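You operate a simulated robot arm through the tools that you are given. There is no shell and no other tool. Be economical: measure what you need, move in short steps, check, and stop when the job is done.

You run a simulated robot arm. Do the job below in one go: nothing can be reset, and whatever is moved stays where it is left.

TASK
Run a fizz test on the sealed can with the blue band.
Fine: can in the fizz well, arm over it, pad down for the test and up again after; can and arm stay; lamp, drink type and turntable untouched.

The check looks at the end state, three seconds after you hand in, the way a careful person would. Anything else that was tipped, shoved, dropped, spilled or broken makes it a failure.

THE ROBOT
A 7-joint arm with a two-finger parallel gripper, fixed in place. Base frame: the origin is at the foot of the arm, x ahead of it, y to its left, z up; the work surface is at about z = 872. Readings come in mm, rad, newtons and seconds.
Its first joint turns from -2.897 to 2.897 rad. Payload 4.4 kg.
The tool frame sits at the grasp point between the pads (the TCP): z along the fingers, y along the line on which they close. The tips reach 23 mm beyond it. The gripper opens to 94 mm. The fingers are 38 mm wide and 10 mm thick; the gripper's body (54 by 96 mm) begins 39 mm behind the TCP.
Orientation is that of the tool frame in the base frame, as [roll, pitch, yaw] about the fixed x, y, z axes, in that order (R = Rz(yaw) Ry(pitch) Rx(roll)). With the fingers straight down and closing along the base's y, the tool's x points along the base's -x, its y along +y and its z along -z.

THE INTERFACE
- The arm moves only by the tool jog_arm. Its argument "increments" is a list of rows, each an object (a shift or turn left out is 0, a gripper value left out holds the last) with "xyz": the shift along the tool's x, y, z in units of 50 mm (1.0 is 50 mm), a list of three; "turn": the turn, a rotation vector about the tool's x, y, z in units of 4 degrees (1.0 is 4 degrees), a list of three; "gripper": the gripper command, from -1 (shut) to 1 (fully open), values between in proportion. In form: [{"xyz": [tx, ty, tz], "turn": [rx, ry, rz], "gripper": gripper}, ...]. A call has 1 to 20 rows; each row shifts and turns the commanded pose from where the row before left it, along the tool's axes as they then stand. A call with a number of a shift or a turn outside -1 to 1 is refused whole. Each row takes 0.2 s and may step no farther than 50 mm and 0.15 rad from the row before; otherwise, or with a gripper value out of range, the whole call is refused. A pose out of reach is approached as far as the arm can. The call stops where the force on the tool passes 50 N (or 10 N more than at its start, if that is more) or the arm is blocked; 0.2 s more then pass. The fingers move at their own pace (about 72 mm/s each) and stop on an object; they squeeze with about 30 N. The grip force told is the motor's: it shows also when the fingers shut on nothing. Time passes only in rows, and 0.2 s behind the last, so rows that do not move let the fingers close. It gives the time, the measured TCP pose, the force on the tool (base axes), the opening and the grip force at its end, in the units of the frame above (readings bear some noise).
- Cameras (640 x 400 px; columns grow to the right, rows downward): "scene" is fixed at [231.4, 493.3, 1477.2]; the picture's right is [-0.58, -0.82, 0.00], its down [-0.48, 0.34, -0.81] and it looks along [0.66, -0.47, -0.58] (base axes); focal length 311 px, centre (320, 200). "wrist" rides on the gripper at [86, 16, -74] in the tool frame; the picture's right is [-0.18, 0.98, 0.00], its down [-0.58, -0.11, -0.81] and it looks along [-0.79, -0.15, 0.59] (tool axes); focal length 243 px, centre (320, 200). There is no depth. A picture from a camera that has moved, and an enlarged one, comes with that camera's place and axes in the base frame and with its lens. The place of the scene camera against the robot may be out by one fixed shift of up to 25 mm in any direction.
- capture(camera): a new picture of that camera. No time passes.
- enlarge(camera, box): a new picture of the part [left, top, right, bottom] of that camera's present view, enlarged. No time passes.
- job_done(): hands the job in; it is judged then, once.

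Work in short steps. Places have to be worked out from the pictures, the camera data and where the tool is seen: move nearer, look again, correct. Check each grasp and each placing, and mend what went wrong. You have 120 turns and 64 pictures in all, those below and enlarged ones among them. Open the gripper and draw the arm clear of the work before you hand the job in, unless the task says otherwise; then end with one line.

The tools are called after "Request:" by a JSON object that holds its "fn" and its "kwargs". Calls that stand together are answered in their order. jog_arm: Moves the arm, as the interface text tells. Its arguments: {"type":"object","properties":{"increments":{"type":"array"}},"required":["increments"]} The other tools are called the same way: capture (camera) takes a picture; enlarge (camera, box) takes an enlarged picture of a part of a camera's view; job_done () hands the job in.

At the start:

```text
time: 0.0
eef_pos: [810.2, 285.6, 1241.9]
ee_rot: [3.14, 0.0, 3.141]
wrist_force: [-1.0, -0.6, 0.5]
grip_width: 94.1
finger_force: 0.1
```

scene: 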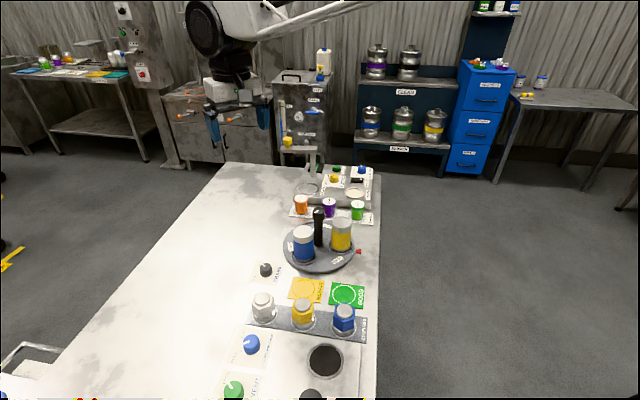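
wrist: 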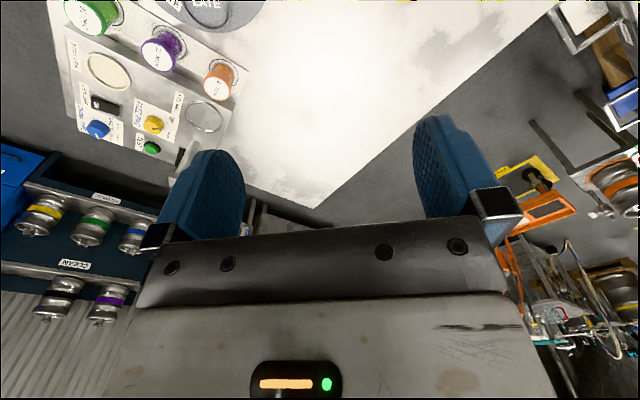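

I'll enlarge the scene to identify the stations and the cans.

Request:
{"fn": "enlarge", "kwargs": {"camera": "scene", "box": [260, 150, 400, 240]}}

Request:
{"fn": "enlarge", "kwargs": {"camera": "scene", "box": [220, 210, 400, 330]}}

Request:
{"fn": "enlarge", "kwargs": {"camera": "scene", "box": [200, 300, 380, 400]}}

Request:
{"fn": "enlarge", "kwargs": {"camera": "wrist", "box": [40, 0, 260, 170]}}

```text
4.44 times, centred on (330, 195) of scene
camera zoom: at [231.4, 493.3, 1477.2], right [-0.58, -0.82, 0.0], down [-0.48, 0.34, -0.81], along [0.66, -0.47, -0.58], focal length 1383 px, centre (276, 222)
```

zoom: 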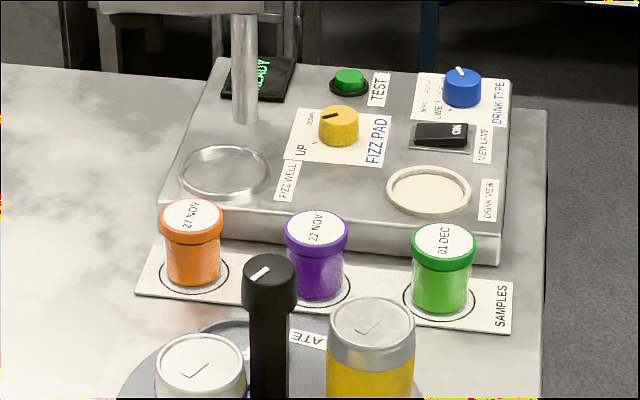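

```text
3.33 times, centred on (310, 270) of scene
camera zoom: at [231.4, 493.3, 1477.2], right [-0.58, -0.82, 0.0], down [-0.48, 0.34, -0.81], along [0.66, -0.47, -0.58], focal length 1037 px, centre (353, -33)
```

zoom: 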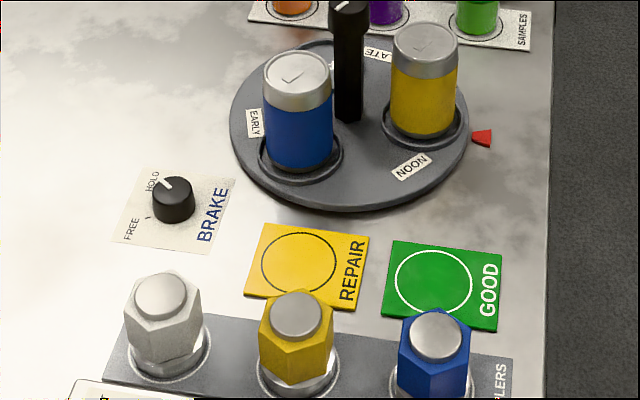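

```text
3.56 times, centred on (290, 350) of scene
camera zoom: at [231.4, 493.3, 1477.2], right [-0.58, -0.82, 0.0], down [-0.48, 0.34, -0.81], along [0.66, -0.47, -0.58], focal length 1106 px, centre (427, -333)
```

zoom: 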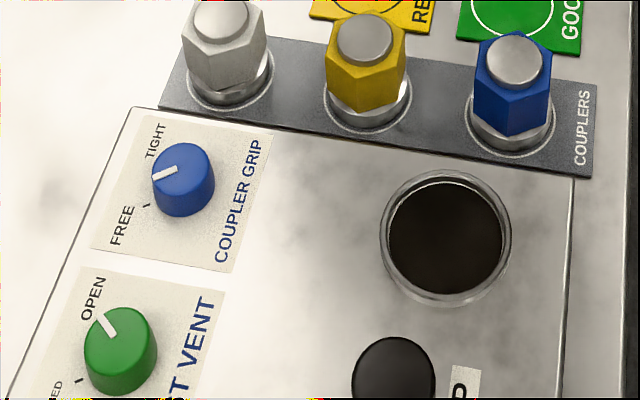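

```text
2.35 times, centred on (150, 85) of wrist
camera zoom: at [724.4, 301.7, 1315.2], right [0.18, 0.98, 0.0], down [0.58, -0.11, 0.81], along [0.79, -0.15, -0.59], focal length 571 px, centre (720, 471)
```

zoom: 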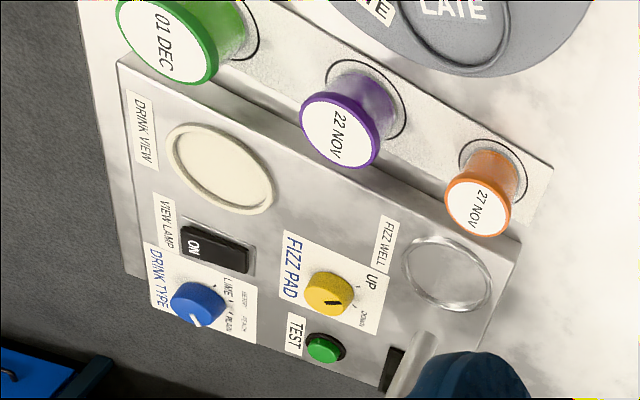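

Fizz well is near (955,30), the blue can near (725,194). I need to see the fizz arm; I'll enlarge that area.

Request:
{"fn": "enlarge", "kwargs": {"camera": "scene", "box": [260, 60, 400, 200]}}

Request:
{"fn": "jog_arm", "kwargs": {"increments": [{"xyz": [1, -1, 0]}, {"xyz": [1, -1, 0]}, {"xyz": [0.5, -1, 0]}, {"xyz": [0.5, -1, 0]}, {}]}}

Request:
{"fn": "capture", "kwargs": {"camera": "wrist"}}

```text
2.86 times, centred on (330, 130) of scene
camera zoom: at [231.4, 493.3, 1477.2], right [-0.58, -0.82, 0.0], down [-0.48, 0.34, -0.81], along [0.66, -0.47, -0.58], focal length 889 px, centre (291, 400)
```

zoom: 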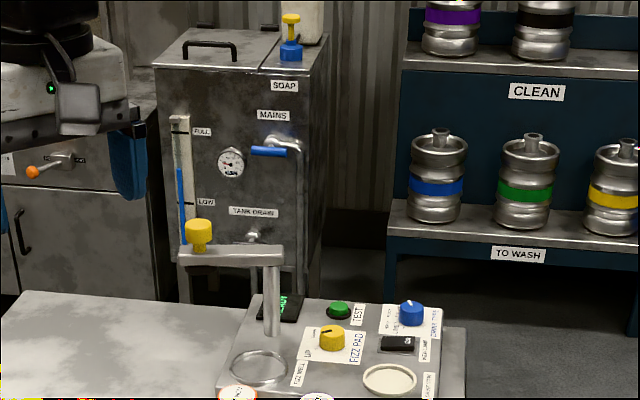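

```text
refused: row 1 steps farther than a row can; nothing moved
```

```text
56 pictures are left
camera wrist: at [724.4, 301.7, 1315.2], right [0.18, 0.98, 0.0], down [0.58, -0.11, 0.81], along [0.79, -0.15, -0.59], focal length 243 px, centre (320, 200)
```

wrist: 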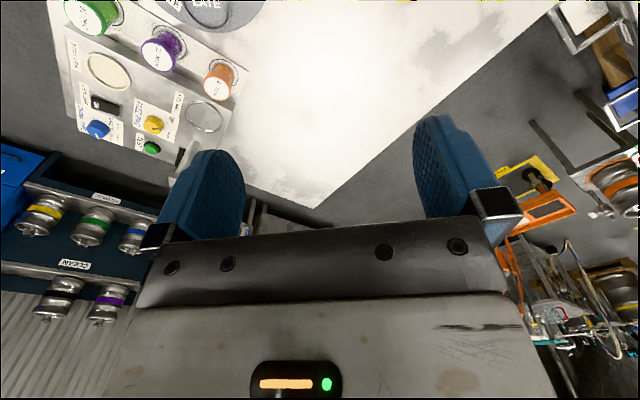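

The swing arm (with a yellow knob at its end) points away from the well, and the step limit is per-row norm. I'll move to look down at the fizz station.

Request:
{"fn": "jog_arm", "kwargs": {"increments": [{"xyz": [0, -1, 0]}, {"xyz": [0, -1, 0]}, {"xyz": [0, -1, 0]}, {"xyz": [0, -1, 0]}, {"xyz": [0, -0.5, 0]}, {}]}}

Request:
{"fn": "capture", "kwargs": {"camera": "wrist"}}

```text
time: 1.4
eef_pos: [810.6, 59.7, 1242.0]
ee_rot: [-3.141, 0.0, 3.141]
wrist_force: [-0.1, -0.3, 0.1]
grip_width: 94.1
finger_force: 0.1
```

```text
55 pictures are left
camera wrist: at [723.7, 76.3, 1314.9], right [0.18, 0.98, 0.0], down [0.58, -0.11, 0.81], along [0.79, -0.15, -0.59], focal length 243 px, centre (320, 200)
```

wrist: 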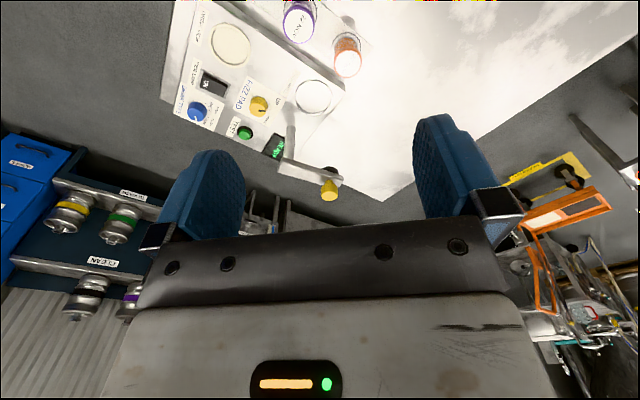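

Request:
{"fn": "enlarge", "kwargs": {"camera": "wrist", "box": [160, 0, 380, 220]}}

Request:
{"fn": "enlarge", "kwargs": {"camera": "wrist", "box": [170, 70, 350, 210]}}

```text
1.82 times, centred on (270, 110) of wrist
camera zoom: at [723.7, 76.3, 1314.9], right [0.18, 0.98, 0.0], down [0.58, -0.11, 0.81], along [0.79, -0.15, -0.59], focal length 441 px, centre (411, 364)
```

zoom: 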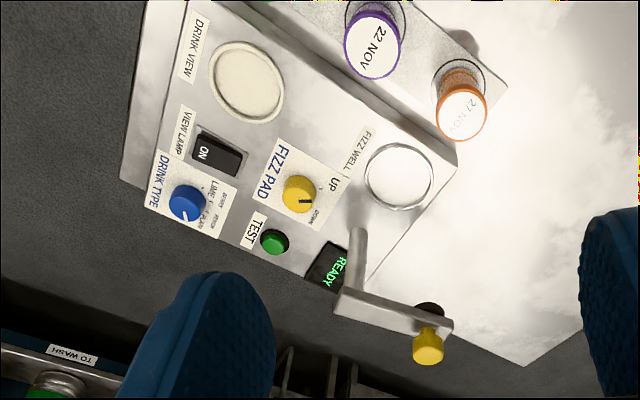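

```text
2.86 times, centred on (260, 140) of wrist
camera zoom: at [723.7, 76.3, 1314.9], right [0.18, 0.98, 0.0], down [0.58, -0.11, 0.81], along [0.79, -0.15, -0.59], focal length 693 px, centre (491, 371)
```

zoom: 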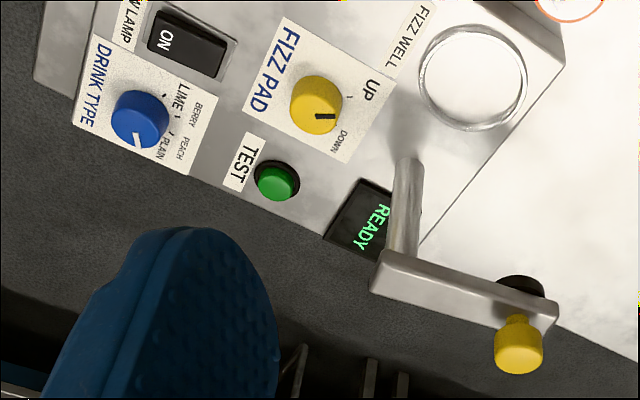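

Geometry is consistent: well ≈(959,20), arm hinge ≈(1008,-37), arm end ≈(1066,29) at z≈1015, TEST ≈(1003,-129), pad knob ≈(954,-80). Next I look at the blue can on the turntable.

Request:
{"fn": "jog_arm", "kwargs": {"increments": [{"xyz": [0.5, 0.8, 0]}, {"xyz": [0.5, 0.8, 0]}, {"xyz": [0.5, 0.8, 0]}, {"xyz": [0.3, 0.2, 0.6]}, {"xyz": [0, 0, 0.8]}, {"xyz": [0, 0, 0.5]}, {}]}}

Request:
{"fn": "capture", "kwargs": {"camera": "wrist"}}

```text
time: 3.0
eef_pos: [720.4, 189.4, 1146.1]
ee_rot: [3.14, -0.001, 3.14]
wrist_force: [0.4, -0.9, 0.1]
grip_width: 93.9
finger_force: 0.0
```

```text
52 pictures are left
camera wrist: at [634.7, 205.8, 1219.8], right [0.18, 0.98, 0.0], down [0.58, -0.11, 0.81], along [0.79, -0.15, -0.59], focal length 243 px, centre (320, 200)
```

wrist: 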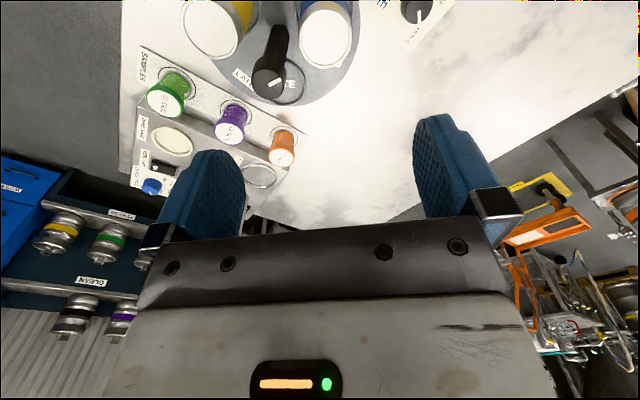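

Can top near (727,195), handle near (742,136). I'll back off in x for a full view of the can.

Request:
{"fn": "jog_arm", "kwargs": {"increments": [{"xyz": [1, 0, 0]}, {"xyz": [1, 0, 0]}, {"xyz": [0.6, 0, 0]}, {}]}}

Request:
{"fn": "enlarge", "kwargs": {"camera": "wrist", "box": [160, 0, 480, 200]}}

Request:
{"fn": "enlarge", "kwargs": {"camera": "scene", "box": [270, 200, 370, 280]}}

```text
time: 4.0
eef_pos: [589.6, 189.6, 1146.4]
ee_rot: [-3.14, -0.001, -3.141]
wrist_force: [0.0, -0.1, -0.1]
grip_width: 94.0
finger_force: 0.2
```

```text
2.00 times, centred on (320, 100) of wrist
camera zoom: at [504.1, 206.6, 1219.8], right [0.18, 0.98, 0.0], down [0.58, -0.11, 0.81], along [0.79, -0.15, -0.59], focal length 485 px, centre (320, 400)
```

zoom: 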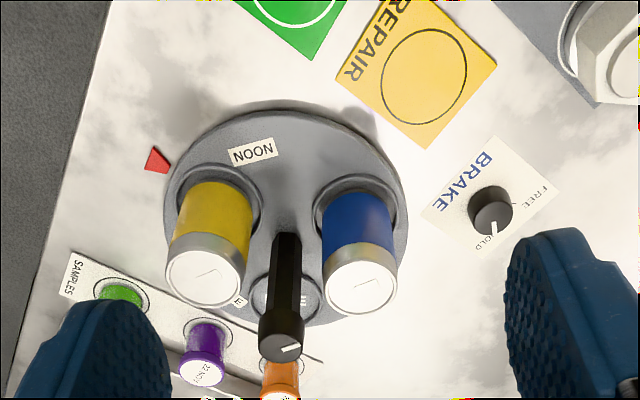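

```text
5.00 times, centred on (320, 240) of scene
camera zoom: at [231.4, 493.3, 1477.2], right [-0.58, -0.82, 0.0], down [-0.48, 0.34, -0.81], along [0.66, -0.47, -0.58], focal length 1556 px, centre (320, 0)
```

zoom: 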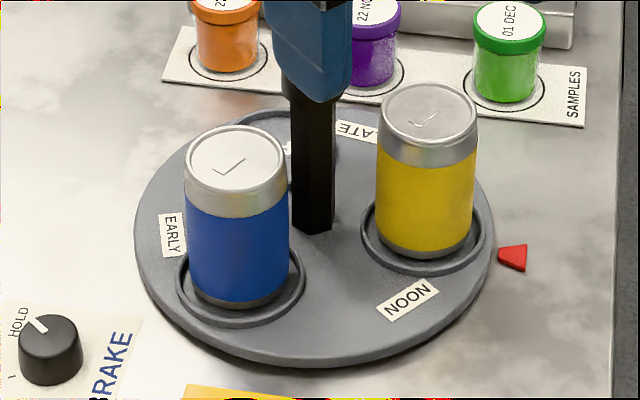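

Blue can ≈(727,192), z 887–972, diameter ≈52; handle post at (742,136). I'll rotate the tool so the fingers close across the post–can line (yaw ≈104°).

Request:
{"fn": "jog_arm", "kwargs": {"increments": [{"turn": [0, 0, 1]}, {"turn": [0, 0, 1]}, {"turn": [0, 0, 1]}, {"turn": [0, 0, 1]}, {"turn": [0, 0, 1]}, {"turn": [0, 0, 1]}, {"turn": [0, 0, 1]}, {"turn": [0, 0, 1]}, {"turn": [0, 0, 1]}, {"turn": [0, 0, 1]}, {"turn": [0, 0, 1]}, {"turn": [0, 0, 1]}, {"turn": [0, 0, 1]}, {"turn": [0, 0, 1]}, {"turn": [0, 0, 1]}, {"turn": [0, 0, 1]}, {"turn": [0, 0, 1]}, {"turn": [0, 0, 1]}, {"turn": [0, 0, 1]}, {}]}}

```text
time: 8.2
eef_pos: [591.5, 189.2, 1146.0]
ee_rot: [3.141, -0.001, 1.815]
wrist_force: [0.1, -0.1, 0.1]
grip_width: 93.9
finger_force: 0.0
```

Request:
{"fn": "jog_arm", "kwargs": {"increments": [{"xyz": [-0.2, 0.9, 0]}, {"xyz": [-0.2, 0.9, 0]}, {"xyz": [-0.2, 0.87, 0]}, {"xyz": [0, 0, 0.6]}, {}]}}

Request:
{"fn": "capture", "kwargs": {"camera": "wrist"}}

Request:
{"fn": "enlarge", "kwargs": {"camera": "scene", "box": [240, 160, 400, 290]}}

```text
time: 9.4
eef_pos: [728.1, 191.9, 1115.2]
ee_rot: [3.141, 0.0, 1.815]
wrist_force: [0.3, -0.6, 0.3]
grip_width: 93.8
finger_force: 0.0
```

```text
49 pictures are left
camera wrist: at [722.9, 281.6, 1189.2], right [1.0, 0.06, 0.0], down [0.03, -0.59, 0.81], along [0.05, -0.8, -0.59], focal length 243 px, centre (320, 200)
```

wrist: 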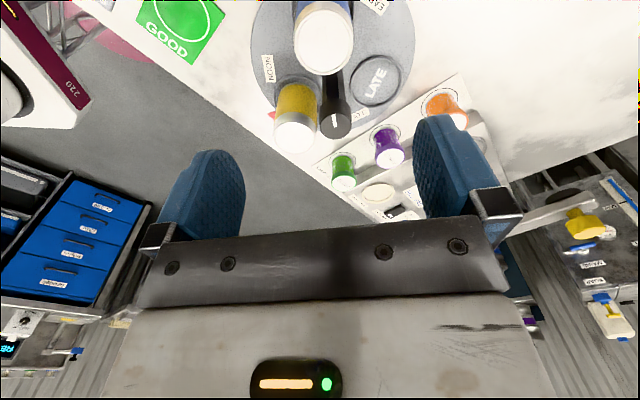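

```text
3.08 times, centred on (320, 225) of scene
camera zoom: at [231.4, 493.3, 1477.2], right [-0.58, -0.82, 0.0], down [-0.48, 0.34, -0.81], along [0.66, -0.47, -0.58], focal length 957 px, centre (320, 123)
```

zoom: 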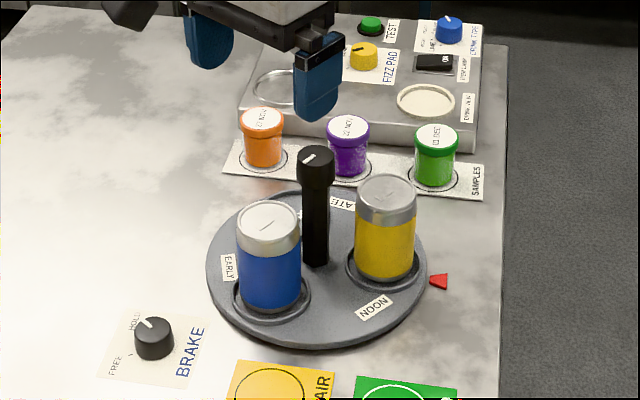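

Lateral sightings put the can at ≈(731,195). I descend to tip height just above the can top and look again.

Request:
{"fn": "jog_arm", "kwargs": {"increments": [{"xyz": [0.04, 0.07, 0.9]}, {"xyz": [0, 0, 0.9]}, {"xyz": [0, 0, 0.3]}, {}]}}

Request:
{"fn": "capture", "kwargs": {"camera": "wrist"}}

Request:
{"fn": "enlarge", "kwargs": {"camera": "scene", "box": [250, 170, 380, 280]}}

```text
time: 10.4
eef_pos: [730.2, 195.3, 1011.4]
ee_rot: [3.142, 0.002, 1.815]
wrist_force: [-0.2, -0.5, 0.3]
grip_width: 93.9
finger_force: 0.0
```

```text
47 pictures are left
camera wrist: at [725.5, 283.7, 1084.8], right [1.0, 0.06, 0.0], down [0.03, -0.59, 0.81], along [0.05, -0.8, -0.59], focal length 243 px, centre (320, 200)
```

wrist: 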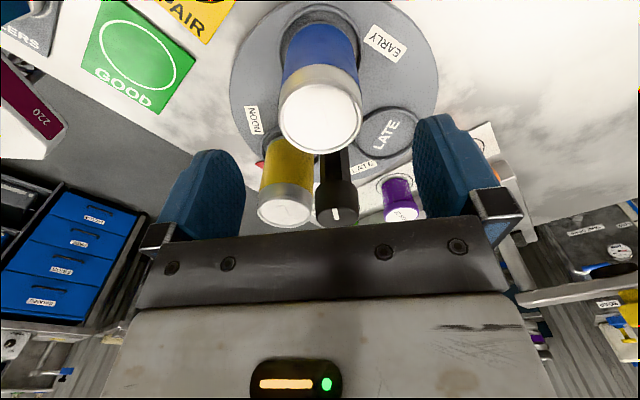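

```text
3.64 times, centred on (315, 225) of scene
camera zoom: at [231.4, 493.3, 1477.2], right [-0.58, -0.82, 0.0], down [-0.48, 0.34, -0.81], along [0.66, -0.47, -0.58], focal length 1131 px, centre (338, 109)
```

zoom: 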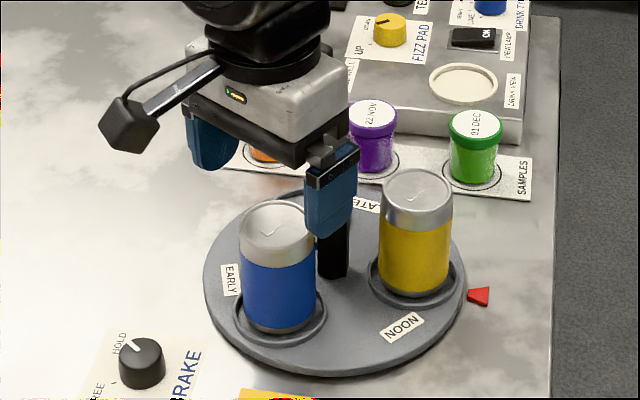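

Two-view fix: can at (731,198), top z≈963. Descend to TCP z≈935 with fingers open, checking for contact.

Request:
{"fn": "jog_arm", "kwargs": {"increments": [{"xyz": [0.05, 0.03, 0.5]}, {"xyz": [0, 0, 0.5]}, {"xyz": [0, 0, 0.5]}, {}]}}

Request:
{"fn": "enlarge", "kwargs": {"camera": "scene", "box": [250, 170, 380, 280]}}

Request:
{"fn": "capture", "kwargs": {"camera": "wrist"}}

```text
time: 11.4
eef_pos: [730.4, 197.7, 934.1]
ee_rot: [3.141, 0.001, 1.816]
wrist_force: [0.0, -0.3, -0.6]
grip_width: 94.1
finger_force: 0.2
```

```text
3.64 times, centred on (315, 225) of scene
camera zoom: at [231.4, 493.3, 1477.2], right [-0.58, -0.82, 0.0], down [-0.48, 0.34, -0.81], along [0.66, -0.47, -0.58], focal length 1131 px, centre (338, 109)
```

zoom: 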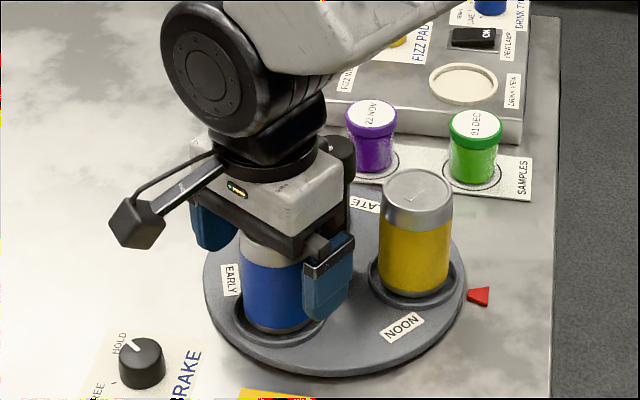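

```text
44 pictures are left
camera wrist: at [726.3, 286.6, 1009.5], right [1.0, 0.06, 0.0], down [0.03, -0.59, 0.81], along [0.05, -0.8, -0.59], focal length 243 px, centre (320, 200)
```

wrist: 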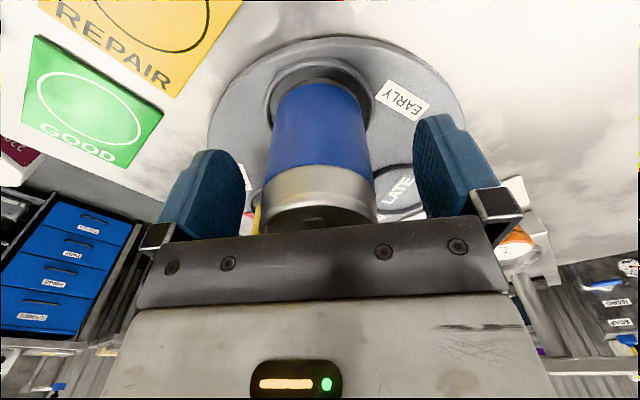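

The can sits between the fingers; I close on it.

Request:
{"fn": "jog_arm", "kwargs": {"increments": [{"gripper": 0.3}, {"gripper": -0.1}, {"gripper": -1}, {"gripper": -1}, {"gripper": -1}, {"gripper": -1}]}}

```text
time: 12.8
eef_pos: [731.9, 197.9, 935.8]
ee_rot: [3.141, -0.001, 1.815]
wrist_force: [0.1, -0.2, 0.4]
grip_width: 52.6
finger_force: 29.6
```

Gripped at 52.6 mm width. Lift straight up.

Request:
{"fn": "jog_arm", "kwargs": {"increments": [{"xyz": [0, 0, -0.4]}, {"xyz": [0, 0, -0.6]}, {"xyz": [0, 0, -0.8]}, {"xyz": [0, 0, -0.9]}, {"xyz": [0, 0, -0.5]}, {}]}}

Request:
{"fn": "enlarge", "kwargs": {"camera": "scene", "box": [250, 130, 390, 290]}}

```text
time: 14.2
eef_pos: [730.8, 197.6, 1096.1]
ee_rot: [-3.141, 0.0, 1.816]
wrist_force: [0.4, -0.1, -1.6]
grip_width: 52.4
finger_force: 29.9
```

```text
2.50 times, centred on (320, 210) of scene
camera zoom: at [231.4, 493.3, 1477.2], right [-0.58, -0.82, 0.0], down [-0.48, 0.34, -0.81], along [0.66, -0.47, -0.58], focal length 778 px, centre (320, 175)
```

zoom: 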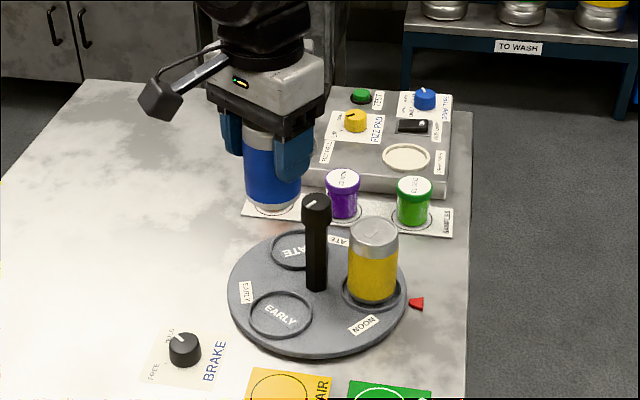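

Can lifted, turntable unmoved. Carry over to above the well at this height, then turn to yaw ≈135° so the gripper stays parallel to the fizz arm.

Request:
{"fn": "jog_arm", "kwargs": {"increments": [{"xyz": [-0.57, 0.445, 0]}, {"xyz": [-0.57, 0.445, 0]}, {"xyz": [-0.57, 0.445, 0]}, {"xyz": [-0.57, 0.445, 0]}, {"xyz": [-0.57, 0.445, 0]}, {"xyz": [-0.57, 0.445, 0]}, {"xyz": [-0.57, 0.445, 0]}, {"xyz": [-0.57, 0.445, 0]}, {"turn": [0, 0, -1]}, {"turn": [0, 0, -1]}, {"turn": [0, 0, -1]}, {"turn": [0, 0, -1]}, {"turn": [0, 0, -1]}, {"turn": [0, 0, -1]}, {"turn": [0, 0, -1]}, {"turn": [0, 0, -0.75]}, {}]}}

Request:
{"fn": "capture", "kwargs": {"camera": "wrist"}}

Request:
{"fn": "enlarge", "kwargs": {"camera": "scene", "box": [260, 100, 400, 220]}}

```text
time: 17.8
eef_pos: [957.8, 20.7, 1096.0]
ee_rot: [-3.141, -0.001, 2.356]
wrist_force: [-0.4, -0.6, -1.6]
grip_width: 52.3
finger_force: 29.6
```

```text
42 pictures are left
camera wrist: at [908.8, 93.6, 1170.1], right [0.82, 0.57, 0.0], down [0.33, -0.49, 0.81], along [0.46, -0.67, -0.59], focal length 243 px, centre (320, 200)
```

wrist: 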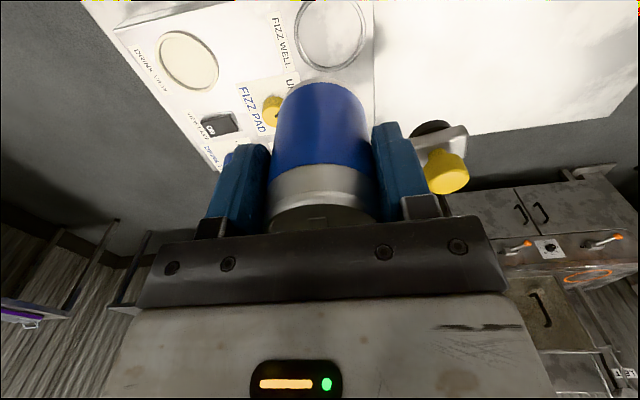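

```text
3.33 times, centred on (330, 160) of scene
camera zoom: at [231.4, 493.3, 1477.2], right [-0.58, -0.82, 0.0], down [-0.48, 0.34, -0.81], along [0.66, -0.47, -0.58], focal length 1037 px, centre (287, 333)
```

zoom: 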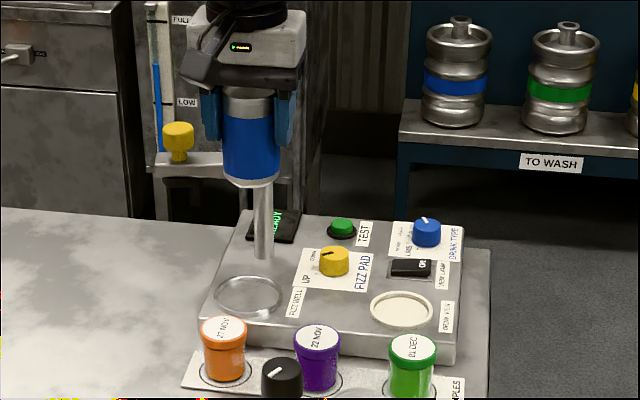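

Request:
{"fn": "enlarge", "kwargs": {"camera": "wrist", "box": [220, 0, 480, 130]}}

Request:
{"fn": "enlarge", "kwargs": {"camera": "scene", "box": [290, 120, 350, 210]}}

```text
2.46 times, centred on (350, 65) of wrist
camera zoom: at [908.8, 93.6, 1170.1], right [0.82, 0.57, 0.0], down [0.33, -0.49, 0.81], along [0.46, -0.67, -0.59], focal length 597 px, centre (246, 532)
```

zoom: 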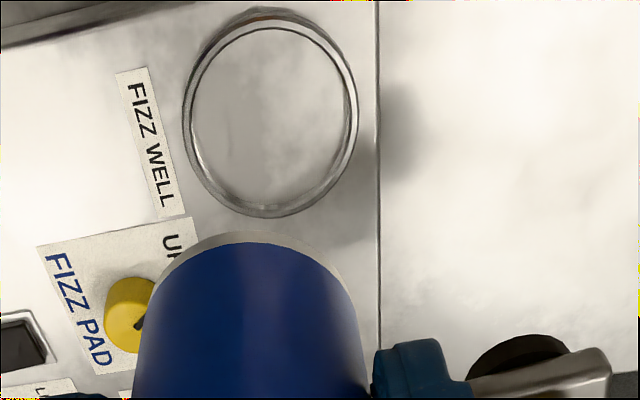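

```text
4.44 times, centred on (320, 165) of scene
camera zoom: at [231.4, 493.3, 1477.2], right [-0.58, -0.82, 0.0], down [-0.48, 0.34, -0.81], along [0.66, -0.47, -0.58], focal length 1383 px, centre (320, 356)
```

zoom: 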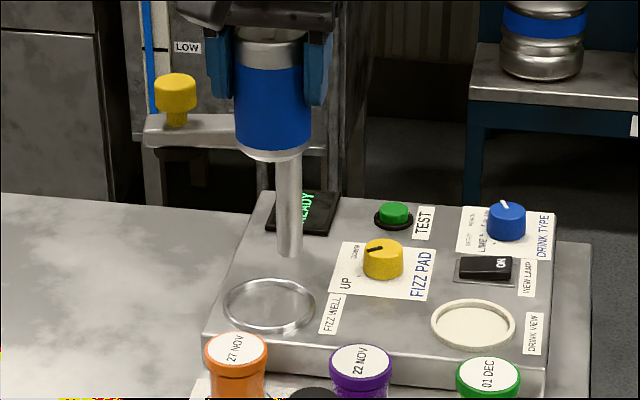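

Wrist puts the well at ≈(969,24), scene-calibrated ≈(963,22). I go to (966,23), lower partway, and compare can to ring.

Request:
{"fn": "jog_arm", "kwargs": {"increments": [{"xyz": [-0.08, 0.14, 0.5]}, {"xyz": [0, 0, 0.6]}, {"xyz": [0, 0, 0.5]}, {}]}}

Request:
{"fn": "enlarge", "kwargs": {"camera": "wrist", "box": [190, 0, 510, 200]}}

Request:
{"fn": "enlarge", "kwargs": {"camera": "scene", "box": [270, 130, 350, 210]}}

```text
time: 18.8
eef_pos: [968.0, 22.6, 1015.6]
ee_rot: [-3.142, -0.001, 2.357]
wrist_force: [-0.1, -0.5, -1.2]
grip_width: 52.6
finger_force: 30.2
```

```text
2.00 times, centred on (350, 100) of wrist
camera zoom: at [917.3, 95.8, 1089.2], right [0.83, 0.56, 0.0], down [0.33, -0.49, 0.81], along [0.46, -0.67, -0.59], focal length 485 px, centre (260, 400)
```

zoom: 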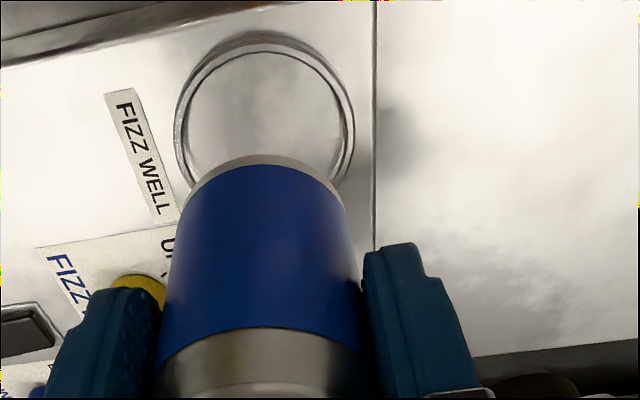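

```text
5.00 times, centred on (310, 170) of scene
camera zoom: at [231.4, 493.3, 1477.2], right [-0.58, -0.82, 0.0], down [-0.48, 0.34, -0.81], along [0.66, -0.47, -0.58], focal length 1556 px, centre (370, 350)
```

zoom: 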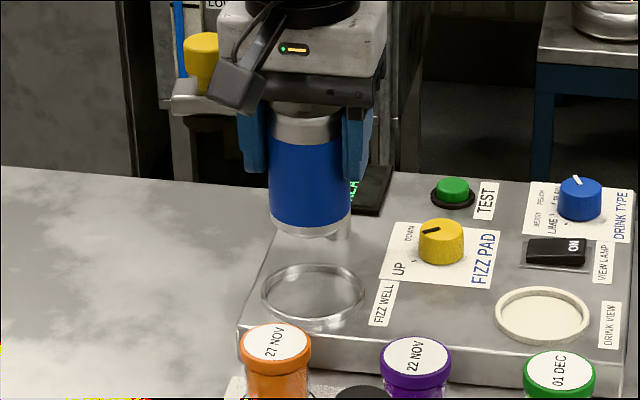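

Fix refines to well ≈(967,25), can at (968,22.6). Small correction and lower to just above the ring.

Request:
{"fn": "jog_arm", "kwargs": {"increments": [{"xyz": [0.04, 0, 0.3]}, {"xyz": [0, 0, 0.3]}, {"xyz": [0, 0, 0.2]}, {}]}}

Request:
{"fn": "enlarge", "kwargs": {"camera": "wrist", "box": [190, 0, 510, 200]}}

Request:
{"fn": "enlarge", "kwargs": {"camera": "scene", "box": [270, 130, 350, 210]}}

```text
time: 19.8
eef_pos: [966.0, 23.5, 975.7]
ee_rot: [-3.141, -0.002, 2.357]
wrist_force: [0.5, 0.3, -1.4]
grip_width: 52.2
finger_force: 29.9
```

```text
2.00 times, centred on (350, 100) of wrist
camera zoom: at [915.9, 96.6, 1049.8], right [0.83, 0.56, 0.0], down [0.33, -0.49, 0.81], along [0.46, -0.67, -0.59], focal length 485 px, centre (260, 400)
```

zoom: 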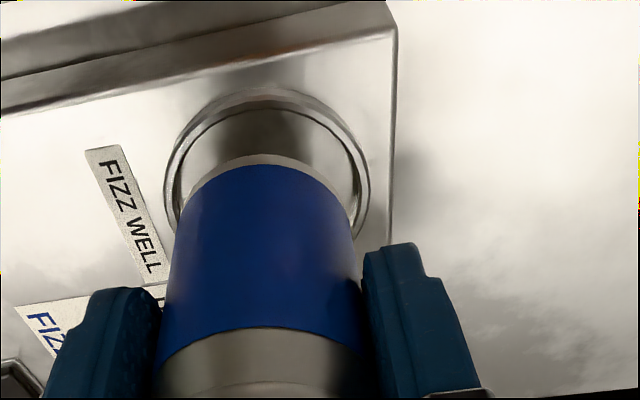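

```text
5.00 times, centred on (310, 170) of scene
camera zoom: at [231.4, 493.3, 1477.2], right [-0.58, -0.82, 0.0], down [-0.48, 0.34, -0.81], along [0.66, -0.47, -0.58], focal length 1556 px, centre (370, 350)
```

zoom: 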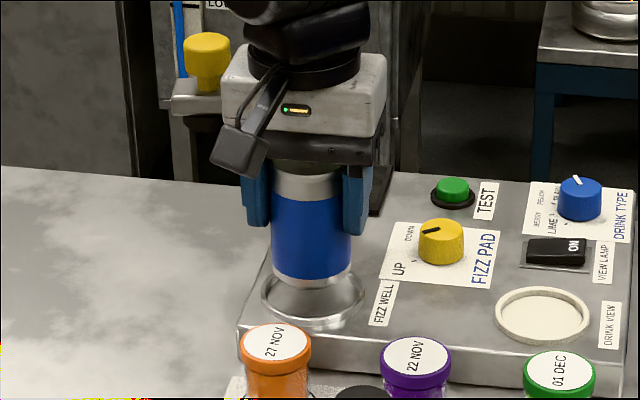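

Aligned within ~1–2 mm. Lower in small steps until contact.

Request:
{"fn": "jog_arm", "kwargs": {"increments": [{"xyz": [0.02, 0, 0.1]}, {"xyz": [0, 0, 0.1]}, {"xyz": [0, 0, 0.08]}, {}]}}

Request:
{"fn": "enlarge", "kwargs": {"camera": "scene", "box": [270, 130, 350, 210]}}

```text
time: 20.8
eef_pos: [964.1, 23.9, 962.9]
ee_rot: [-3.14, -0.001, 2.357]
wrist_force: [0.2, 0.6, -1.6]
grip_width: 52.3
finger_force: 30.1
```

```text
5.00 times, centred on (310, 170) of scene
camera zoom: at [231.4, 493.3, 1477.2], right [-0.58, -0.82, 0.0], down [-0.48, 0.34, -0.81], along [0.66, -0.47, -0.58], focal length 1556 px, centre (370, 350)
```

zoom: 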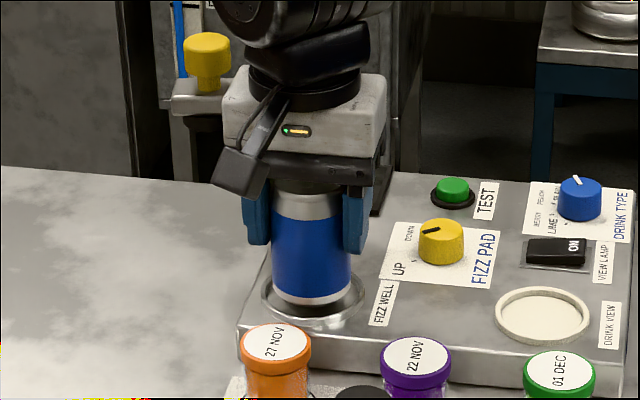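

Request:
{"fn": "jog_arm", "kwargs": {"increments": [{"xyz": [-0.03, 0.03, 0.06]}, {"xyz": [0, 0, 0.06]}, {"xyz": [0, 0, 0.06]}, {}]}}

Request:
{"fn": "enlarge", "kwargs": {"camera": "scene", "box": [270, 130, 350, 210]}}

Request:
{"fn": "enlarge", "kwargs": {"camera": "wrist", "box": [190, 0, 510, 200]}}

```text
time: 21.8
eef_pos: [967.0, 25.9, 955.3]
ee_rot: [3.141, -0.001, 2.357]
wrist_force: [-0.5, -0.4, 4.1]
grip_width: 52.4
finger_force: 29.9
```

```text
5.00 times, centred on (310, 170) of scene
camera zoom: at [231.4, 493.3, 1477.2], right [-0.58, -0.82, 0.0], down [-0.48, 0.34, -0.81], along [0.66, -0.47, -0.58], focal length 1556 px, centre (370, 350)
```

zoom: 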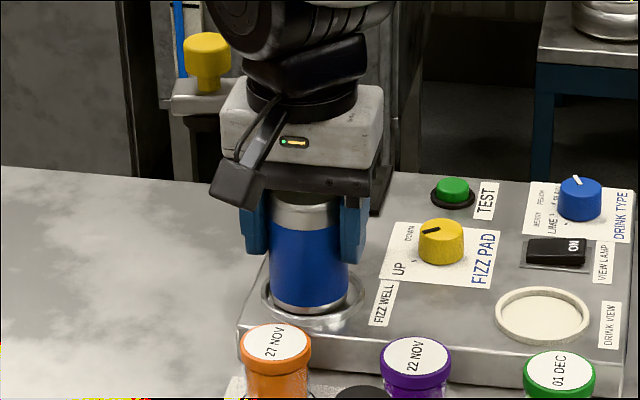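

```text
2.00 times, centred on (350, 100) of wrist
camera zoom: at [917.0, 98.1, 1027.7], right [0.83, 0.56, 0.0], down [0.33, -0.49, 0.81], along [0.46, -0.67, -0.59], focal length 485 px, centre (260, 400)
```

zoom: 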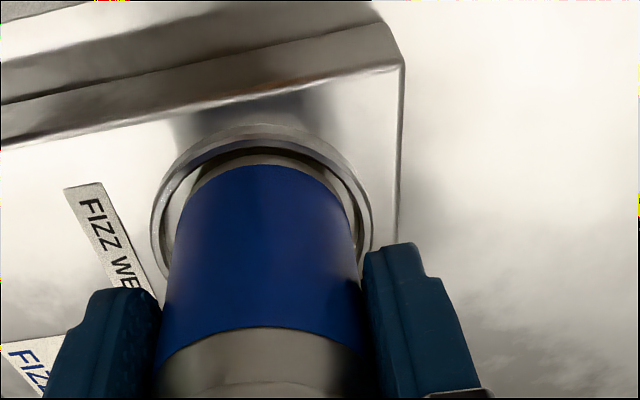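

Light contact (+4 N); can appears inside the ring. Press another 2 mm gently to see whether it's seated.

Request:
{"fn": "jog_arm", "kwargs": {"increments": [{"xyz": [0, 0, 0.04]}, {}]}}

Request:
{"fn": "enlarge", "kwargs": {"camera": "wrist", "box": [250, 40, 410, 140]}}

```text
time: 22.4
eef_pos: [967.5, 24.5, 953.9]
ee_rot: [3.14, 0.002, 2.355]
wrist_force: [0.2, 4.2, 23.9]
grip_width: 52.3
finger_force: 29.7
```

```text
4.00 times, centred on (330, 90) of wrist
camera zoom: at [917.5, 97.8, 1027.0], right [0.83, 0.56, 0.0], down [0.33, -0.49, 0.81], along [0.46, -0.67, -0.59], focal length 970 px, centre (280, 640)
```

zoom: 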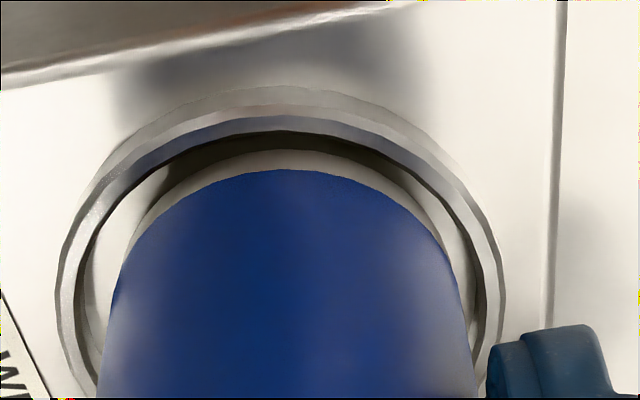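

The can is inside the ring on the floor. Unload slightly, open, and rise.

Request:
{"fn": "jog_arm", "kwargs": {"increments": [{"xyz": [0.02, 0, -0.04]}, {"gripper": -0.3}, {"gripper": 0.3}, {"gripper": 1}, {}, {}]}}

Request:
{"fn": "jog_arm", "kwargs": {"increments": [{"xyz": [0, 0, -0.4]}, {"xyz": [0, 0, -0.8]}, {"xyz": [0, 0, -0.9]}, {"xyz": [0.5, 0, -0.8]}, {"xyz": [0.7, 0, -0.2]}, {}]}}

Request:
{"fn": "capture", "kwargs": {"camera": "wrist"}}

Request:
{"fn": "enlarge", "kwargs": {"camera": "scene", "box": [260, 110, 380, 210]}}

```text
time: 23.8
eef_pos: [966.0, 24.3, 953.1]
ee_rot: [-3.141, 0.0, 2.356]
wrist_force: [-0.6, -0.6, 1.0]
grip_width: 93.7
finger_force: 0.2
```

```text
time: 25.2
eef_pos: [923.6, 66.4, 1109.5]
ee_rot: [3.141, 0.0, 2.357]
wrist_force: [1.0, -0.7, 0.1]
grip_width: 93.9
finger_force: 0.1
```

```text
30 pictures are left
camera wrist: at [873.7, 140.5, 1183.1], right [0.83, 0.56, 0.0], down [0.33, -0.49, 0.81], along [0.46, -0.67, -0.59], focal length 243 px, centre (320, 200)
```

wrist: 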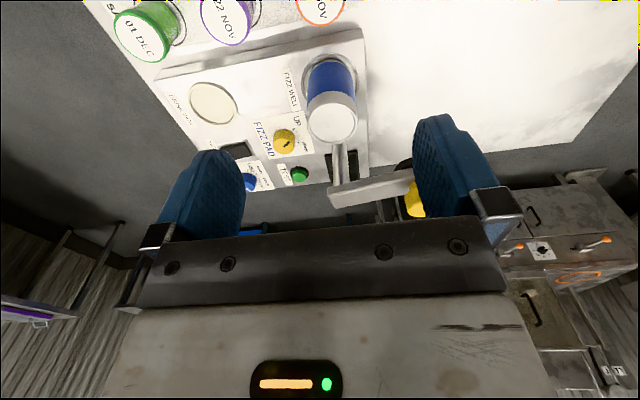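

```text
4.00 times, centred on (320, 160) of scene
camera zoom: at [231.4, 493.3, 1477.2], right [-0.58, -0.82, 0.0], down [-0.48, 0.34, -0.81], along [0.66, -0.47, -0.58], focal length 1244 px, centre (320, 360)
```

zoom: 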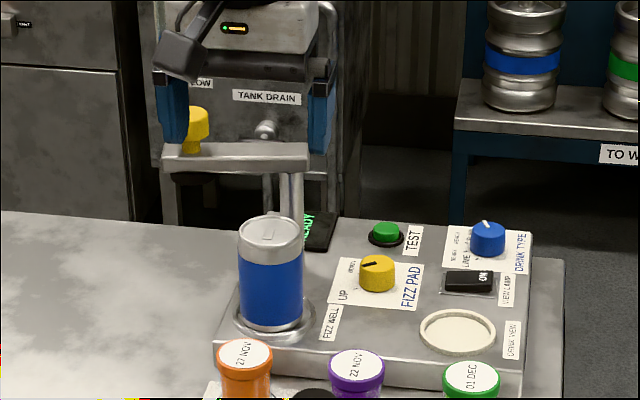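

The can stands in the well. Next: swing the fizz arm by its yellow knob (≈(1073,33), head z 1025–1047). I turn to yaw 180° and tilt 45° outward to reach it.

Request:
{"fn": "jog_arm", "kwargs": {"increments": [{"turn": [0, 0, -1], "xyz": [0, 0, -0.5]}, {"turn": [0, 0, -1], "xyz": [0, 0, -0.5]}, {"turn": [0, 0, -1]}, {"turn": [0, 0, -1]}, {"turn": [0, 0, -1]}, {"turn": [0, 0, -1]}, {"turn": [0, 0, -1]}, {"turn": [0, 0, -1]}, {"turn": [0, 0, -1]}, {"turn": [0, 0, -1]}, {"turn": [0, 0, -1]}, {"turn": [0, 0, -0.25]}, {}]}}

Request:
{"fn": "jog_arm", "kwargs": {"increments": [{"turn": [0, -1, 0]}, {"turn": [0, -1, 0]}, {"turn": [0, -1, 0]}, {"turn": [0, -1, 0]}, {"turn": [0, -1, 0]}, {"turn": [0, -1, 0]}, {"turn": [0, -1, 0]}, {"turn": [0, -1, 0]}, {"turn": [0, -1, 0]}, {"turn": [0, -1, 0]}, {"turn": [0, -1, 0]}, {"turn": [0, -0.25, 0]}, {}]}}

Request:
{"fn": "capture", "kwargs": {"camera": "wrist"}}

```text
time: 28.0
eef_pos: [924.2, 67.5, 1157.5]
ee_rot: [3.14, 0.001, -3.141]
wrist_force: [0.2, 0.4, 0.0]
grip_width: 94.2
finger_force: 0.0
```

```text
time: 30.8
eef_pos: [924.2, 67.1, 1158.3]
ee_rot: [-3.14, 0.787, -3.141]
wrist_force: [0.2, 0.9, 0.0]
grip_width: 94.1
finger_force: 0.0
```

```text
28 pictures are left
camera wrist: at [809.8, 84.7, 1149.3], right [0.13, 0.98, 0.13], down [-0.16, -0.11, 0.98], along [0.98, -0.15, 0.14], focal length 243 px, centre (320, 200)
```

wrist: 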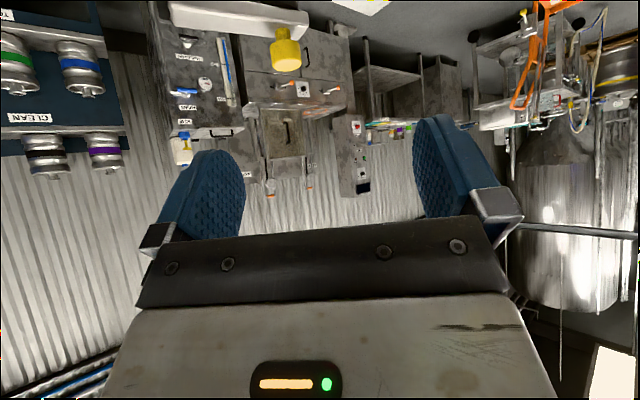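

Knob sighted at ≈(1068,32). Align and approach along the tool axis to a stand-off.

Request:
{"fn": "jog_arm", "kwargs": {"increments": [{"xyz": [-0.12, -0.23, 0.7]}, {"xyz": [-0.12, -0.23, 0.7]}, {"xyz": [-0.12, -0.24, 0.7]}, {}]}}

Request:
{"fn": "capture", "kwargs": {"camera": "wrist"}}

Request:
{"fn": "enlarge", "kwargs": {"camera": "scene", "box": [260, 90, 380, 190]}}

```text
time: 31.8
eef_pos: [1011.2, 31.9, 1097.3]
ee_rot: [-3.141, 0.785, 3.14]
wrist_force: [0.8, 0.1, 0.9]
grip_width: 94.2
finger_force: 0.0
```

```text
27 pictures are left
camera wrist: at [897.1, 48.8, 1088.3], right [0.13, 0.98, 0.13], down [-0.16, -0.11, 0.98], along [0.98, -0.15, 0.14], focal length 243 px, centre (320, 200)
```

wrist: 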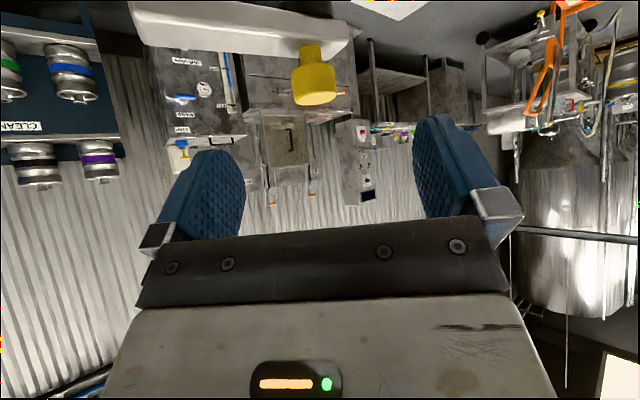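

```text
4.00 times, centred on (320, 140) of scene
camera zoom: at [231.4, 493.3, 1477.2], right [-0.58, -0.82, 0.0], down [-0.48, 0.34, -0.81], along [0.66, -0.47, -0.58], focal length 1244 px, centre (320, 440)
```

zoom: 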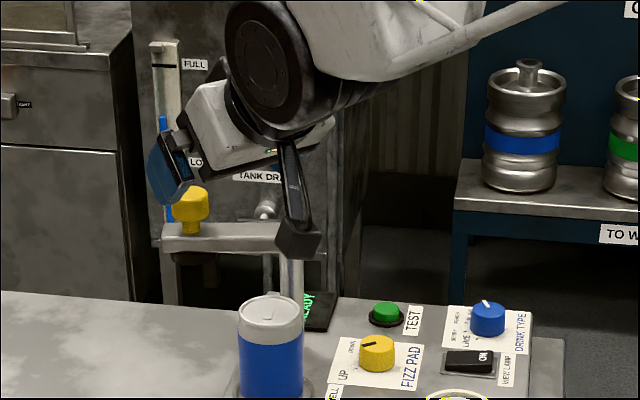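

Knob head centre ≈(1075,29,1030). Advance along the tool axis in small steps.

Request:
{"fn": "jog_arm", "kwargs": {"increments": [{"xyz": [-0.07, -0.06, 0.5]}, {"xyz": [0, 0, 0.5]}, {"xyz": [0, 0, 0.3]}, {}]}}

Request:
{"fn": "capture", "kwargs": {"camera": "wrist"}}

Request:
{"fn": "enlarge", "kwargs": {"camera": "scene", "box": [260, 90, 380, 190]}}

```text
time: 32.8
eef_pos: [1058.9, 28.3, 1053.7]
ee_rot: [-3.14, 0.786, 3.14]
wrist_force: [-0.3, -0.3, -0.2]
grip_width: 93.8
finger_force: 0.1
```

```text
25 pictures are left
camera wrist: at [945.2, 45.8, 1044.7], right [0.13, 0.98, 0.13], down [-0.16, -0.11, 0.98], along [0.98, -0.15, 0.14], focal length 243 px, centre (320, 200)
```

wrist: 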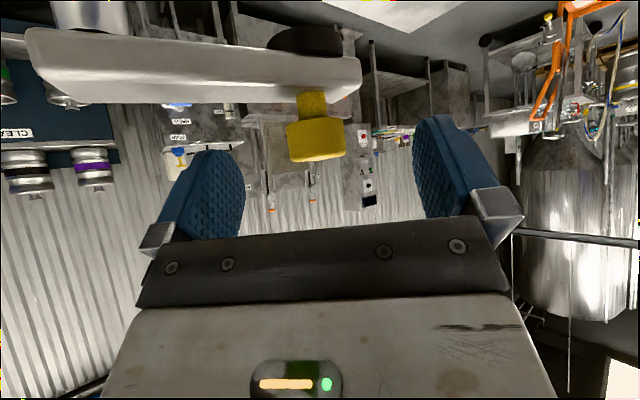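

```text
4.00 times, centred on (320, 140) of scene
camera zoom: at [231.4, 493.3, 1477.2], right [-0.58, -0.82, 0.0], down [-0.48, 0.34, -0.81], along [0.66, -0.47, -0.58], focal length 1244 px, centre (320, 440)
```

zoom: 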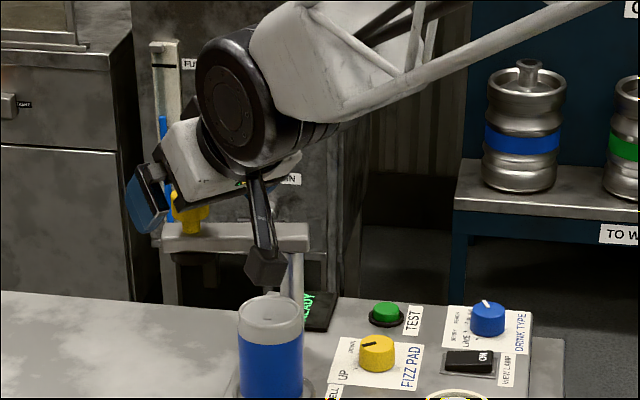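

Knob now at ≈(1075,28,1031), centred. Advance 12 mm more and close.

Request:
{"fn": "jog_arm", "kwargs": {"increments": [{"xyz": [0, 0, 0.24]}, {"gripper": 0.2}, {"gripper": -0.2}, {"gripper": -1}, {"gripper": -1}, {"gripper": -1}, {"gripper": -1}]}}

Request:
{"fn": "capture", "kwargs": {"camera": "wrist"}}

```text
time: 34.4
eef_pos: [1067.9, 28.4, 1046.1]
ee_rot: [3.141, 0.786, 3.14]
wrist_force: [-7.6, -16.5, 2.7]
grip_width: 31.2
finger_force: 45.0
```

```text
23 pictures are left
camera wrist: at [953.5, 45.3, 1036.5], right [0.13, 0.98, 0.13], down [-0.16, -0.11, 0.98], along [0.98, -0.15, 0.14], focal length 243 px, centre (320, 200)
```

wrist: 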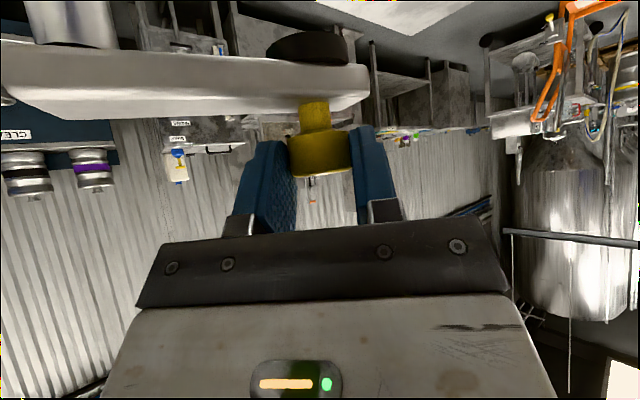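

Gripped (31 mm). Swing the arm along its arc about the hinge ≈(1021,-30), R≈78, starting with three small steps.

Request:
{"fn": "jog_arm", "kwargs": {"increments": [{"xyz": [0.12, 0.138, -0.12]}, {"xyz": [0.133, 0.112, -0.133]}, {"xyz": [0.141, 0.086, -0.141]}, {}]}}

Request:
{"fn": "capture", "kwargs": {"camera": "wrist"}}

```text
time: 35.1
eef_pos: [1046.0, 41.2, 1044.9]
ee_rot: [-3.14, 0.786, 3.139]
wrist_force: [-4.0, -16.0, 0.9]
grip_width: 31.0
finger_force: 44.9
stopped in row 3: the force on the tool passed its limit (the readings are from after the stop); the commanded pose is now the measured one
```

```text
22 pictures are left
camera wrist: at [932.3, 57.1, 1036.5], right [0.13, 0.98, 0.13], down [-0.16, -0.11, 0.98], along [0.98, -0.15, 0.14], focal length 243 px, centre (320, 200)
```

wrist: 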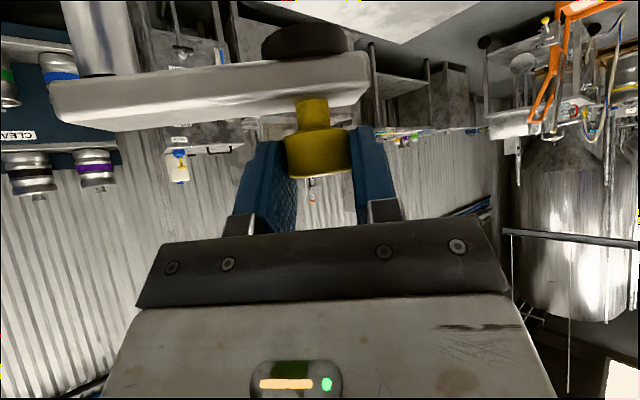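

The arm is turning; reaction is radial (-y), so I'm pulling outwards too much. Relax y by 3 mm and read the force.

Request:
{"fn": "jog_arm", "kwargs": {"increments": [{"xyz": [0, -0.06, 0]}, {}]}}

```text
time: 35.7
eef_pos: [1047.6, 40.0, 1046.8]
ee_rot: [-3.141, 0.785, -3.141]
wrist_force: [2.8, 23.1, 0.5]
grip_width: 30.8
finger_force: 44.7
```

Force reversed, so zero is near y≈40: refit gives hinge ≈(1023.5,-33.5), R≈80, now at ~67°. Continue the arc.

Request:
{"fn": "jog_arm", "kwargs": {"increments": [{"xyz": [0.131, 0.098, -0.131]}, {"xyz": [0.135, 0.042, -0.135]}, {}]}}

```text
time: 36.5
eef_pos: [1026.7, 41.6, 1044.9]
ee_rot: [-3.14, 0.785, 3.137]
wrist_force: [4.2, -36.8, -1.2]
grip_width: 31.3
finger_force: 44.7
```

Request:
{"fn": "jog_arm", "kwargs": {"increments": [{"xyz": [0, -0.055, 0]}, {}]}}

Request:
{"fn": "capture", "kwargs": {"camera": "wrist"}}

Request:
{"fn": "enlarge", "kwargs": {"camera": "scene", "box": [260, 90, 380, 190]}}

```text
time: 37.1
eef_pos: [1027.7, 42.0, 1046.2]
ee_rot: [3.14, 0.785, 3.139]
wrist_force: [-6.3, -20.0, 1.6]
grip_width: 31.5
finger_force: 44.8
```

```text
21 pictures are left
camera wrist: at [913.3, 59.2, 1036.5], right [0.13, 0.98, 0.13], down [-0.16, -0.11, 0.98], along [0.98, -0.15, 0.14], focal length 243 px, centre (320, 200)
```

wrist: 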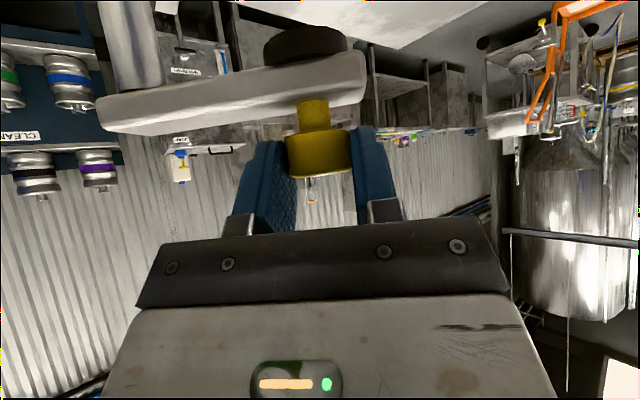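

```text
4.00 times, centred on (320, 140) of scene
camera zoom: at [231.4, 493.3, 1477.2], right [-0.58, -0.82, 0.0], down [-0.48, 0.34, -0.81], along [0.66, -0.47, -0.58], focal length 1244 px, centre (320, 440)
```

zoom: 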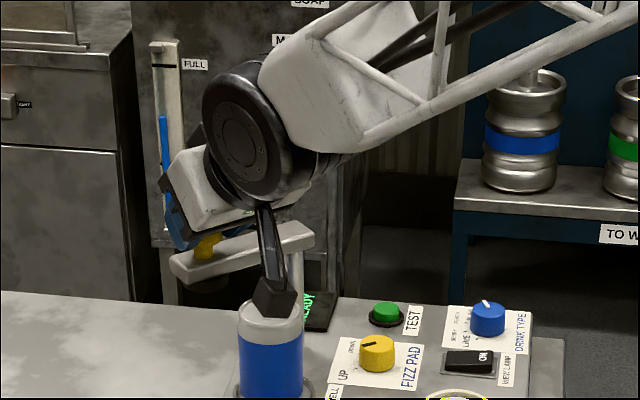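

No slip; knob now ≈(1035,42), about 80° on the arc. Continue with flat y, checking forces.

Request:
{"fn": "jog_arm", "kwargs": {"increments": [{"xyz": [0.137, 0.0, -0.137]}, {"xyz": [0.137, 0, -0.137]}, {}]}}

```text
time: 38.0
eef_pos: [1009.0, 40.0, 1045.7]
ee_rot: [-3.14, 0.785, 3.139]
wrist_force: [2.8, -14.1, -1.3]
grip_width: 30.9
finger_force: 44.6
stopped in row 3: the force on the tool passed its limit (the readings are from after the stop); the commanded pose is now the measured one
```

Past the peak now; continue, curving toward -y.

Request:
{"fn": "jog_arm", "kwargs": {"increments": [{"xyz": [0.136, -0.05, -0.136]}, {"xyz": [0.134, -0.056, -0.134]}, {}]}}

```text
time: 38.8
eef_pos: [989.1, 34.8, 1046.2]
ee_rot: [-3.139, 0.786, 3.138]
wrist_force: [20.8, -30.2, -3.8]
grip_width: 31.3
finger_force: 45.3
```

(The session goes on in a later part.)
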